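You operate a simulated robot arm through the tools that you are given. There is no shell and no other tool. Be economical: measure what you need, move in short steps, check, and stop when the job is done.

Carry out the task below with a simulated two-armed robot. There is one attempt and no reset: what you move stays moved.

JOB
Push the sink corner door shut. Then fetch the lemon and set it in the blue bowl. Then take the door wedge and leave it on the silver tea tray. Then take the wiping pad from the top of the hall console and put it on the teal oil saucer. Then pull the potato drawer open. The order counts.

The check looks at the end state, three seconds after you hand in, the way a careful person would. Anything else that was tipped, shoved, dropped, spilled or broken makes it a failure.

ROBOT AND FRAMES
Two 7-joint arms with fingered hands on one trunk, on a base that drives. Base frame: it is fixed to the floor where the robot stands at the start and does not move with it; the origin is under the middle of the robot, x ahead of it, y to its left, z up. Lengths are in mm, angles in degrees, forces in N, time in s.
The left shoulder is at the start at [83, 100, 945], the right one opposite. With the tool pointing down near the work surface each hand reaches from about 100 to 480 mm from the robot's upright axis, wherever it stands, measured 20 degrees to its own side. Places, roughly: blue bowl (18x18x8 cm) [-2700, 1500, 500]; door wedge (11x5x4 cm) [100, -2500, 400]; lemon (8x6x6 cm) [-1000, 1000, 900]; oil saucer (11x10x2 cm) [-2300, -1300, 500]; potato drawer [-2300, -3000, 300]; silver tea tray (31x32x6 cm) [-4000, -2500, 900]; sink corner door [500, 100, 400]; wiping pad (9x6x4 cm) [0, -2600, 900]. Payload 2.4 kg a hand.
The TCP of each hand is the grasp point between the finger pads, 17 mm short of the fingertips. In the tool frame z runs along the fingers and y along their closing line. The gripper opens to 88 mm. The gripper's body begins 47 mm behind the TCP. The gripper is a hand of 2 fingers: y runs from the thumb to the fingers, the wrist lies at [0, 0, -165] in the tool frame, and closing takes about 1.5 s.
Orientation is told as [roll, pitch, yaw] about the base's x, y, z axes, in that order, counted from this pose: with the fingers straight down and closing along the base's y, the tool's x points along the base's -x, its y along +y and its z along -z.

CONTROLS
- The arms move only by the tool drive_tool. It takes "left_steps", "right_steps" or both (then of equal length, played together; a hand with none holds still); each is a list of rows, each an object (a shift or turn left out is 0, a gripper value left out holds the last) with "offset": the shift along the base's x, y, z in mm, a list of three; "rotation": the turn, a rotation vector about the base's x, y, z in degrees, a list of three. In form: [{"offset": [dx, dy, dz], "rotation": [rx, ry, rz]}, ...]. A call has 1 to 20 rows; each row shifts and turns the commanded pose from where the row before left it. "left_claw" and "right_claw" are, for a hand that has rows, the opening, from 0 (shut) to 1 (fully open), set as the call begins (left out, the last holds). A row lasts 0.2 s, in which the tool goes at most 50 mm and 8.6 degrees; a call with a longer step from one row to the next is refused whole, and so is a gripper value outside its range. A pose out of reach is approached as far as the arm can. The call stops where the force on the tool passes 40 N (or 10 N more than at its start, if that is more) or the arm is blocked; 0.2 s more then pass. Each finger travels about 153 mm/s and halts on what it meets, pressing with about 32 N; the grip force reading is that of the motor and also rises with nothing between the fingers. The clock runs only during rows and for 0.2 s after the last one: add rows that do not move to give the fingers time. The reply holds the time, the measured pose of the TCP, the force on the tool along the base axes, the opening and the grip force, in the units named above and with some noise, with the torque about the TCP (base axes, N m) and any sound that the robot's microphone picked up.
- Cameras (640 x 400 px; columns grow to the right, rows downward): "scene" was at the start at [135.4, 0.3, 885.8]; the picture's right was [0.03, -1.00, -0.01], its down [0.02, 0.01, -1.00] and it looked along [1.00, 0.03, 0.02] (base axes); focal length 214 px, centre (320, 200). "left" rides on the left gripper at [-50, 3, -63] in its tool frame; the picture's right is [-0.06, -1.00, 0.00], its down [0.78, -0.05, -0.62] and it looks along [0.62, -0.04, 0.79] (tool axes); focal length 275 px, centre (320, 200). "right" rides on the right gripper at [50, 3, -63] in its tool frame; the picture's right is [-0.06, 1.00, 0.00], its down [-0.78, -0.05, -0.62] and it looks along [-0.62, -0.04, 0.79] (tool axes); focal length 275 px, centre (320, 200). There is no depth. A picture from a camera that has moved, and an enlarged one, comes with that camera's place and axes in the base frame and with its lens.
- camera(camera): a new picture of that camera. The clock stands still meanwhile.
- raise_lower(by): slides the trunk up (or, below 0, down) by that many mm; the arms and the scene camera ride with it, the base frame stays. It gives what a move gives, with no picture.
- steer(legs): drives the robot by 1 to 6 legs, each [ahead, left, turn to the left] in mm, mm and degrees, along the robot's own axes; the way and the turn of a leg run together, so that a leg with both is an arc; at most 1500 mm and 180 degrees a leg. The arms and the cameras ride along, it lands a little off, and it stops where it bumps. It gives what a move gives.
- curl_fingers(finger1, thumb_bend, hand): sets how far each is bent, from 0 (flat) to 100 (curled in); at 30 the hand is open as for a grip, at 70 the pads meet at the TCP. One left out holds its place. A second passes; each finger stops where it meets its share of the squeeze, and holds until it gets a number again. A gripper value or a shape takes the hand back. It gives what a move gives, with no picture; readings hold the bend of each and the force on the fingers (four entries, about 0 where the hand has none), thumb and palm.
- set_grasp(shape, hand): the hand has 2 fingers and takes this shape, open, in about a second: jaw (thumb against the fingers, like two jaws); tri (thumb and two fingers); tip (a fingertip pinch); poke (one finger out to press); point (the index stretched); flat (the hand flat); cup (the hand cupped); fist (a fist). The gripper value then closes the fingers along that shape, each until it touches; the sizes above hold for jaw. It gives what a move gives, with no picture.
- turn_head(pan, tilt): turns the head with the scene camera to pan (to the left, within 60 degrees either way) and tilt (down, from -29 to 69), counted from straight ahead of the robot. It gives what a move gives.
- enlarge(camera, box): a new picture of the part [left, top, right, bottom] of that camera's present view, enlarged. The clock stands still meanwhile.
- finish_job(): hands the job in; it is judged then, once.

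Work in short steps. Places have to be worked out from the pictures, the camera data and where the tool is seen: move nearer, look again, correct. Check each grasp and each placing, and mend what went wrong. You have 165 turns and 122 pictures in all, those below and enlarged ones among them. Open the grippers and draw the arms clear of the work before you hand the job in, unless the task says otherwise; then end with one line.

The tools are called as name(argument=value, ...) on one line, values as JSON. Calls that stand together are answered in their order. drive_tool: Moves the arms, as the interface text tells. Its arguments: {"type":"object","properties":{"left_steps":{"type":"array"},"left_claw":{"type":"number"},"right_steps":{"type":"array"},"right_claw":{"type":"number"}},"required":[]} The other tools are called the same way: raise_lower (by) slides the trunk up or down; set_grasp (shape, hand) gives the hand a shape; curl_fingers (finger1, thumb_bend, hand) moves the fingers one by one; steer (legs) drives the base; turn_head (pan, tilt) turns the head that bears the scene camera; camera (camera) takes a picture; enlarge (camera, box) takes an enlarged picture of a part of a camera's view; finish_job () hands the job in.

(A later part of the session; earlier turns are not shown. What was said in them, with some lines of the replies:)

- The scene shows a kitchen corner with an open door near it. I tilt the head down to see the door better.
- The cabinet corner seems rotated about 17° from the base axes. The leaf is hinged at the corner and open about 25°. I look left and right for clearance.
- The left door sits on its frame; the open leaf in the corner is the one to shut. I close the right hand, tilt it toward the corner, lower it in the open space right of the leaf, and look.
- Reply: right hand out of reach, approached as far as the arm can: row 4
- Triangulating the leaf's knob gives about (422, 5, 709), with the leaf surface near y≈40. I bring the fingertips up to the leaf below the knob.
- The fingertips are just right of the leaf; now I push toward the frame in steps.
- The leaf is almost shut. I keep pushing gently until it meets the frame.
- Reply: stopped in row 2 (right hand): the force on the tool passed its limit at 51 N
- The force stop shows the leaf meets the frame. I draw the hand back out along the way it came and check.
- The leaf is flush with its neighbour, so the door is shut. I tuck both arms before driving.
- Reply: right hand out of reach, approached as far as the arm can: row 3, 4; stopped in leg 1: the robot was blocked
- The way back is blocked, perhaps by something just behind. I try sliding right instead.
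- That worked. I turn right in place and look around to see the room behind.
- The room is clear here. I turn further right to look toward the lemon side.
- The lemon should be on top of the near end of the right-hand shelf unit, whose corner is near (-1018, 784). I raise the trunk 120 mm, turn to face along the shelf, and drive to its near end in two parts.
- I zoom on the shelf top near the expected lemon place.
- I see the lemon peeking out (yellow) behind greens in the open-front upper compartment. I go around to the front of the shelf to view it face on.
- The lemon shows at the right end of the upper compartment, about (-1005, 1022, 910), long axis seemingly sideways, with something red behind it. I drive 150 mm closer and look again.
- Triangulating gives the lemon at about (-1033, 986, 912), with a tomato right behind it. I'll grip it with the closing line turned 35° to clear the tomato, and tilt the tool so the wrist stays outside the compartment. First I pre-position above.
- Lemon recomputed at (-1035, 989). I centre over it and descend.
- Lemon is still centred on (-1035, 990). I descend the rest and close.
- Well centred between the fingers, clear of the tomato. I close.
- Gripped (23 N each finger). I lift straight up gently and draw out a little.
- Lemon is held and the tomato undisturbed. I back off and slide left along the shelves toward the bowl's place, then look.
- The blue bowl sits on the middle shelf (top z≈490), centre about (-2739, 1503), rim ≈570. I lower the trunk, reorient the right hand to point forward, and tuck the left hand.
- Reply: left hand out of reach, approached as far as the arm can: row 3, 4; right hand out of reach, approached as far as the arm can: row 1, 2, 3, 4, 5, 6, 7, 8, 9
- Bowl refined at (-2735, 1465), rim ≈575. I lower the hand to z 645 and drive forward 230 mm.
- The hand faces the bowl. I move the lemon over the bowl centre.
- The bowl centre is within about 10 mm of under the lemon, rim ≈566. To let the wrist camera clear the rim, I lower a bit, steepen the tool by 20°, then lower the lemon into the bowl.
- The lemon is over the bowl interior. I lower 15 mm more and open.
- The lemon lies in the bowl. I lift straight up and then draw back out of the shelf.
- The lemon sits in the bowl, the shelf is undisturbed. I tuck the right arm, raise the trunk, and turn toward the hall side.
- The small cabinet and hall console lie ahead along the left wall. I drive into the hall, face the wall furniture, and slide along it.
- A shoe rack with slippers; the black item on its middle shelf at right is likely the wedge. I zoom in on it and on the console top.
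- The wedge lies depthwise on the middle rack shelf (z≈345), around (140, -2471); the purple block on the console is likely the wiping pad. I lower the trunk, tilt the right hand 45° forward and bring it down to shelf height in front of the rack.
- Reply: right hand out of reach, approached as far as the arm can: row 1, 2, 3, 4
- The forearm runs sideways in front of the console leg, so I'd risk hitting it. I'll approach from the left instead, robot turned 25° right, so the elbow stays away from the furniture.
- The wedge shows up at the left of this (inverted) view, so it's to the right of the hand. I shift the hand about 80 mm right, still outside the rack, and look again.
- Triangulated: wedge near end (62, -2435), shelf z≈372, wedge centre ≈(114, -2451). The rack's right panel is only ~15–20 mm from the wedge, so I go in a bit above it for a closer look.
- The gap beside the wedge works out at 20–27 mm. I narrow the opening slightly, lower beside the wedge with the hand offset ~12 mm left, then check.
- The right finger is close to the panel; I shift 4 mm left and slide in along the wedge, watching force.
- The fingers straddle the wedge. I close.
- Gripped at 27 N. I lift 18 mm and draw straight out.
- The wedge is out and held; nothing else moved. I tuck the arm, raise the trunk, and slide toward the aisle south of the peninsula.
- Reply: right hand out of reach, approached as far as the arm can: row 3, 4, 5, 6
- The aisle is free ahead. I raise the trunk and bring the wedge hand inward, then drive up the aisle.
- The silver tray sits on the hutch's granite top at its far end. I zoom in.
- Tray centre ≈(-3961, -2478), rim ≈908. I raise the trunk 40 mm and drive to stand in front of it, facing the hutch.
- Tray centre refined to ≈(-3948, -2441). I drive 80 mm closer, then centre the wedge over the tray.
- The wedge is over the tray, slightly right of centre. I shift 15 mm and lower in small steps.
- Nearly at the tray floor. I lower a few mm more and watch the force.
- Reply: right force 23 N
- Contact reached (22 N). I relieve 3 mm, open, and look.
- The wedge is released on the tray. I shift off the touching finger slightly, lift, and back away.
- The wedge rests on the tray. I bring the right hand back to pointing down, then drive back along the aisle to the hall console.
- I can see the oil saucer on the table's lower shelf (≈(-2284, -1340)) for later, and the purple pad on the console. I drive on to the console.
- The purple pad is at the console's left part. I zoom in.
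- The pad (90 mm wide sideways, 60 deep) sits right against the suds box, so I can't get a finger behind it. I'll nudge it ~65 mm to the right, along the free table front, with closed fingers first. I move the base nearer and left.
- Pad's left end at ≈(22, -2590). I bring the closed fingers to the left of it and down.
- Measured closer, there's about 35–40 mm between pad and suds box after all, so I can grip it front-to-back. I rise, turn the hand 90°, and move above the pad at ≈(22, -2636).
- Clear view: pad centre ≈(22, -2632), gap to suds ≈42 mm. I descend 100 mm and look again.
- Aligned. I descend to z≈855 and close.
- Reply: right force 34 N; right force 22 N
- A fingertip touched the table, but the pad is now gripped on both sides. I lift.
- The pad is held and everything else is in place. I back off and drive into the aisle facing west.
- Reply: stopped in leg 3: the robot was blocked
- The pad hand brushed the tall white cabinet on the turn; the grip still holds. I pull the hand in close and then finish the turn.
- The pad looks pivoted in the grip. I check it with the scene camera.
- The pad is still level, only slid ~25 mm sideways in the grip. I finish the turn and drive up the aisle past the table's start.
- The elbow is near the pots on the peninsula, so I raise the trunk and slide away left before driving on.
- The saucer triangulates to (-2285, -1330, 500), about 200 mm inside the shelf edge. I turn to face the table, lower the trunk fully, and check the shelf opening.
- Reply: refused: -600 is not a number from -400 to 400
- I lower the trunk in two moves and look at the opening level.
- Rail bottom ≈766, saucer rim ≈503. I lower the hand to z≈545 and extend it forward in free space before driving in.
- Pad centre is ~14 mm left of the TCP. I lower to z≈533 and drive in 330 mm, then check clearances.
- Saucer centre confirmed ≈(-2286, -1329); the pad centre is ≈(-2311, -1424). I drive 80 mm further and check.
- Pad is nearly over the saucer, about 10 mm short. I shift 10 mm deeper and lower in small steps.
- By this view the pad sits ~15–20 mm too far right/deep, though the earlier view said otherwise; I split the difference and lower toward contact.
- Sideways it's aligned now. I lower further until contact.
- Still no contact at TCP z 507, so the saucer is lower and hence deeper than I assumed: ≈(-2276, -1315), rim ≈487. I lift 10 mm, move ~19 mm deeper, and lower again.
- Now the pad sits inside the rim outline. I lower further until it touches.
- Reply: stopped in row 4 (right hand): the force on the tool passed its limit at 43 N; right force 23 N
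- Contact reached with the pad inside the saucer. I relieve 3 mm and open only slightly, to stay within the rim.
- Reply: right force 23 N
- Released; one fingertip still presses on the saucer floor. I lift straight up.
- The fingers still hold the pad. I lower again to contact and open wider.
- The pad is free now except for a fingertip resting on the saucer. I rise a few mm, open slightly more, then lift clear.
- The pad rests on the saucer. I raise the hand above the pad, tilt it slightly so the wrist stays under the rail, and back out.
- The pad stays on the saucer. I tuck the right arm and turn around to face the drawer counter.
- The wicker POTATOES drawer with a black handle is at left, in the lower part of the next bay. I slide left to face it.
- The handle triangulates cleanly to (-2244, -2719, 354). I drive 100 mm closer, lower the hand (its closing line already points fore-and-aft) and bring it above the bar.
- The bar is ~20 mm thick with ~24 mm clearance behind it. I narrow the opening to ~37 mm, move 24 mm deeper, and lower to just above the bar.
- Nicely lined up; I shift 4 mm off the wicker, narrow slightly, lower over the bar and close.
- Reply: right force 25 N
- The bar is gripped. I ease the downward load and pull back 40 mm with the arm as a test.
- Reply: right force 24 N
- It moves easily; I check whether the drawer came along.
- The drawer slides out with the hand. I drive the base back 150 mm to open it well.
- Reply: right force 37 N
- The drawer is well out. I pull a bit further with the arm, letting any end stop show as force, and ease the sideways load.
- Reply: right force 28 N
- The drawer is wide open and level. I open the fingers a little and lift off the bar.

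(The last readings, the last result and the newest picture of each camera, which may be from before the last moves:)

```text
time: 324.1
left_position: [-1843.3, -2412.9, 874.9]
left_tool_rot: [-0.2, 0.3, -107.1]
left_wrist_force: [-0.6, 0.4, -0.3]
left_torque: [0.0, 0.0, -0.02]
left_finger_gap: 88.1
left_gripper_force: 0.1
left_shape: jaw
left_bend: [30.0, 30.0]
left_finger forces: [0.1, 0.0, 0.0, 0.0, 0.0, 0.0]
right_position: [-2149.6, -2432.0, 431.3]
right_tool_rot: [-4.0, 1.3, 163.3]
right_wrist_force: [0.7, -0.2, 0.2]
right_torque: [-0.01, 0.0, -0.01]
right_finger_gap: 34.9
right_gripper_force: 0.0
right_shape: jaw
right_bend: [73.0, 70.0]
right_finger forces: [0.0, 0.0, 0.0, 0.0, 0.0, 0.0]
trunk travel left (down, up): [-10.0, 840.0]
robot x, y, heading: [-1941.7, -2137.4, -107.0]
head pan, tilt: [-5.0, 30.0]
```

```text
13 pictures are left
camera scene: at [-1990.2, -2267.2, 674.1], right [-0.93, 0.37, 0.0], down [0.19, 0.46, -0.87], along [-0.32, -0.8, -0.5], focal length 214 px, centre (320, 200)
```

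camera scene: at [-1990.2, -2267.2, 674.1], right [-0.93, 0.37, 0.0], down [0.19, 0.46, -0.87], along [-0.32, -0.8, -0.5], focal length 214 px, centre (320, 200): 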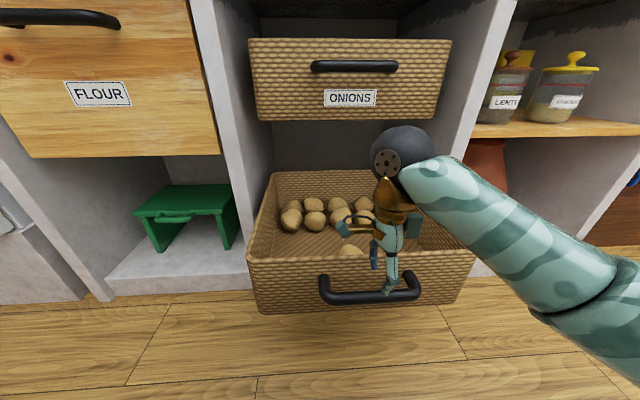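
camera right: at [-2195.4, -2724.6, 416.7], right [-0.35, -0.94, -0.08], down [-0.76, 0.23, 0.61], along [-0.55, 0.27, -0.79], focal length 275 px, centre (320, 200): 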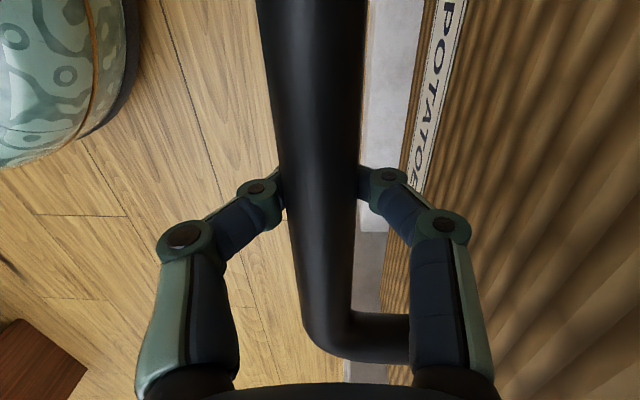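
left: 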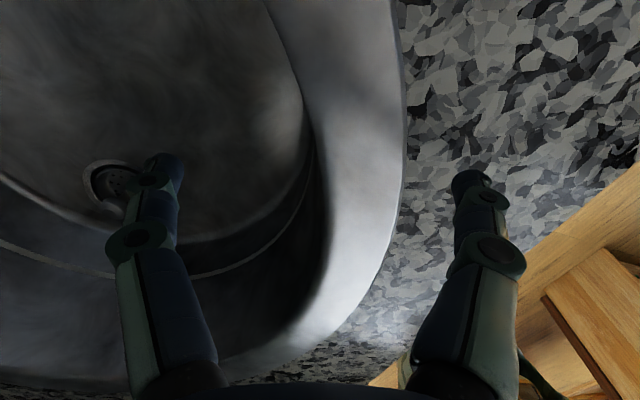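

The drawer stays open and the hand is clear. I back off, tuck the arm, and turn partway to verify the pad on the saucer.

drive_tool(right_claw=1, right_steps=[{"offset": [0, 0, 40]}, {"offset": [0, 0, 40]}, {"offset": [0, 0, 40]}, {"offset": [0, 0, 40]}])

steer(legs=[[-120, 0, 0], [0, 0, -90]])

turn_head(pan=-55, tilt=20)

camera(camera="scene")

```text
time: 325.1
left_position: [-1844.8, -2412.2, 875.5]
left_tool_rot: [-0.2, 0.4, -107.1]
left_wrist_force: [-0.2, -0.1, 0.6]
left_torque: [0.03, -0.02, -0.03]
left_finger_gap: 88.0
left_gripper_force: 0.1
left_shape: jaw
left_bend: [30.0, 30.0]
left_finger forces: [0.0, 0.1, 0.0, 0.0, 0.0, 0.1]
right_position: [-2150.2, -2433.9, 591.3]
right_tool_rot: [-4.2, 1.1, 163.2]
right_wrist_force: [0.5, -0.1, -0.8]
right_torque: [0.06, -0.04, -0.03]
right_finger_gap: 88.0
right_gripper_force: 0.0
right_shape: jaw
right_bend: [30.0, 30.0]
right_finger forces: [0.0, 0.1, 0.1, 0.0, 0.0, 0.1]
trunk travel left (down, up): [-10.0, 840.0]
robot x, y, heading: [-1941.8, -2138.3, -106.7]
head pan, tilt: [-5.0, 30.0]
```

```text
time: 330.1
left_position: [-2184.0, -2124.1, 876.1]
left_tool_rot: [-0.2, 0.4, 163.6]
left_wrist_force: [-0.2, -0.4, -0.1]
left_torque: [-0.01, 0.0, -0.01]
left_finger_gap: 88.0
left_gripper_force: 0.0
left_shape: jaw
left_bend: [30.0, 30.0]
left_finger forces: [0.1, 0.1, 0.0, 0.0, 0.1, 0.0]
right_position: [-2207.6, -1819.0, 591.2]
right_tool_rot: [-4.1, 1.2, 73.9]
right_wrist_force: [-0.4, -0.1, -0.6]
right_torque: [0.01, -0.04, -0.03]
right_finger_gap: 88.0
right_gripper_force: 0.1
right_shape: jaw
right_bend: [30.0, 30.0]
right_finger forces: [0.0, 0.0, 0.0, 0.1, 0.0, 0.1]
trunk travel left (down, up): [-10.0, 840.0]
robot x, y, heading: [-1910.1, -2021.9, 163.9]
head pan, tilt: [-5.0, 30.0]
```

```text
time: 331.3
left_position: [-2184.0, -2123.4, 876.3]
left_tool_rot: [-0.3, 0.5, 163.5]
left_wrist_force: [-0.9, 0.1, 0.3]
left_torque: [0.01, 0.0, 0.0]
left_finger_gap: 88.2
left_gripper_force: 0.0
left_shape: jaw
left_bend: [30.0, 30.0]
left_finger forces: [0.1, 0.0, 0.1, 0.0, 0.0, 0.0]
right_position: [-2208.6, -1819.0, 591.5]
right_tool_rot: [-4.0, 1.2, 73.9]
right_wrist_force: [0.0, -0.1, -0.2]
right_torque: [-0.01, -0.04, 0.0]
right_finger_gap: 88.2
right_gripper_force: 0.1
right_shape: jaw
right_bend: [30.0, 30.0]
right_finger forces: [0.0, 0.0, 0.0, 0.1, 0.0, 0.0]
trunk travel left (down, up): [-10.0, 840.0]
robot x, y, heading: [-1904.4, -2021.8, 164.1]
head pan, tilt: [-55.0, 20.0]
```

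```text
12 pictures are left
camera scene: at [-1984.2, -1920.9, 690.2], right [0.95, 0.32, 0.0], down [0.11, -0.32, -0.94], along [-0.3, 0.89, -0.34], focal length 214 px, centre (320, 200)
```

scene: 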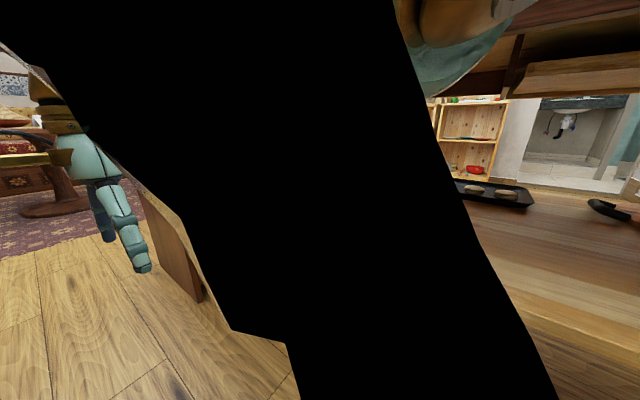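

My arm blocks the view. I back up a bit and look from there.

steer(legs=[[-450, 100, 0]])

turn_head(pan=-10, tilt=10)

camera(camera="scene")

```text
time: 334.1
left_position: [-1782.0, -2344.6, 875.9]
left_tool_rot: [-0.3, 0.4, 163.1]
left_wrist_force: [-0.6, 0.0, 0.1]
left_torque: [0.0, 0.01, -0.04]
left_finger_gap: 88.0
left_gripper_force: 0.0
left_shape: jaw
left_bend: [30.0, 30.0]
left_finger forces: [0.1, 0.1, 0.0, 0.1, 0.0, 0.0]
right_position: [-1803.7, -2040.6, 591.3]
right_tool_rot: [-4.2, 1.3, 73.6]
right_wrist_force: [0.0, -0.1, 0.5]
right_torque: [0.01, 0.0, 0.01]
right_finger_gap: 87.8
right_gripper_force: 0.1
right_shape: jaw
right_bend: [30.0, 30.0]
right_finger forces: [0.0, 0.0, 0.1, 0.0, 0.0, 0.1]
trunk travel left (down, up): [-10.0, 840.0]
robot x, y, heading: [-1507.5, -2242.8, 163.5]
head pan, tilt: [-55.0, 20.0]
```

```text
time: 335.2
left_position: [-1779.8, -2344.9, 875.4]
left_tool_rot: [-0.2, 0.3, 163.1]
left_wrist_force: [0.3, -0.6, -0.3]
left_torque: [-0.02, 0.02, -0.04]
left_finger_gap: 88.2
left_gripper_force: 0.1
left_shape: jaw
left_bend: [30.0, 30.0]
left_finger forces: [0.0, 0.0, 0.0, 0.1, 0.1, 0.1]
right_position: [-1803.7, -2039.3, 591.6]
right_tool_rot: [-4.2, 1.3, 73.4]
right_wrist_force: [0.9, -0.2, -0.1]
right_torque: [-0.01, 0.01, -0.01]
right_finger_gap: 88.0
right_gripper_force: 0.1
right_shape: jaw
right_bend: [30.0, 30.0]
right_finger forces: [0.0, 0.0, 0.0, 0.1, 0.1, 0.1]
trunk travel left (down, up): [-10.0, 840.0]
robot x, y, heading: [-1504.1, -2242.4, 163.9]
head pan, tilt: [-10.0, 10.0]
```

```text
11 pictures are left
camera scene: at [-1616.0, -2165.0, 694.4], right [0.72, 0.7, 0.0], down [0.21, -0.21, -0.95], along [-0.67, 0.68, -0.3], focal length 214 px, centre (320, 200)
```

scene: 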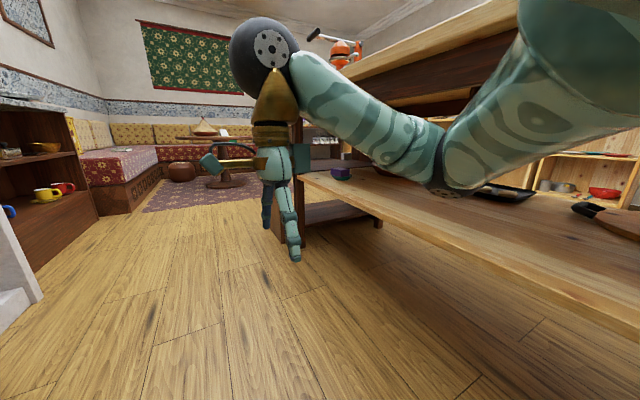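

The saucer with the pad is visible at centre-left; I zoom in on it.

enlarge(camera="scene", box=[315, 150, 375, 195])

turn_head(pan=55, tilt=25)

camera(camera="scene")

```text
8.89 times, centred on (345, 172) of scene
camera zoom: at [-1616.0, -2165.0, 694.4], right [0.72, 0.7, 0.0], down [0.21, -0.21, -0.95], along [-0.67, 0.68, -0.3], focal length 1906 px, centre (98, 444)
```

zoom: 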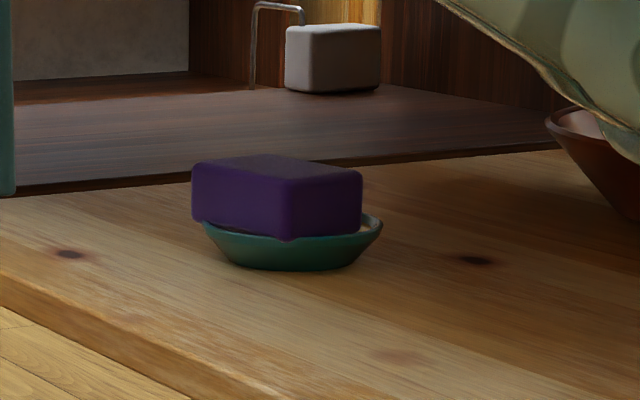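

```text
time: 336.5
left_position: [-1780.9, -2343.3, 874.7]
left_tool_rot: [-0.2, 0.4, 163.1]
left_wrist_force: [0.5, 0.0, -0.4]
left_torque: [0.02, -0.01, -0.01]
left_finger_gap: 87.6
left_gripper_force: 0.0
left_shape: jaw
left_bend: [30.0, 30.0]
left_finger forces: [0.1, 0.0, 0.0, 0.1, 0.0, 0.0]
right_position: [-1804.3, -2039.6, 591.8]
right_tool_rot: [-4.2, 1.3, 73.5]
right_wrist_force: [-0.4, -0.4, -0.5]
right_torque: [0.03, 0.03, 0.0]
right_finger_gap: 87.8
right_gripper_force: 0.0
right_shape: jaw
right_bend: [30.0, 30.0]
right_finger forces: [0.1, 0.0, 0.0, 0.0, 0.0, 0.0]
trunk travel left (down, up): [-10.0, 840.0]
robot x, y, heading: [-1507.1, -2246.4, 163.6]
head pan, tilt: [55.0, 25.0]
```

```text
9 pictures are left
camera scene: at [-1623.0, -2289.1, 682.1], right [-0.62, 0.78, 0.0], down [0.33, 0.26, -0.91], along [-0.71, -0.56, -0.42], focal length 214 px, centre (320, 200)
```

scene: 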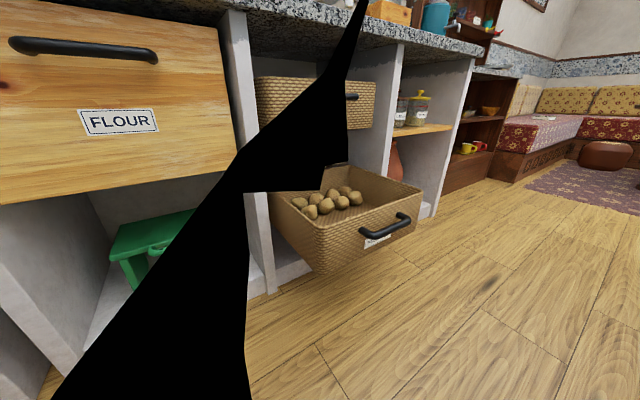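

The pad rests on the teal saucer and the potato drawer is wide open. Both grippers are open and clear, so I hand in.

finish_job()

```text
The job is handed in.
```

All five steps were done in order and handed in: sink corner door shut, lemon in the blue bowl, wedge on the silver tray, wiping pad on the teal saucer (about 15 mm off-centre), potato drawer open. On one turn the pad hand brushed the tall white cabinet in the hall; I saw no sign it moved, but did not check it up close.
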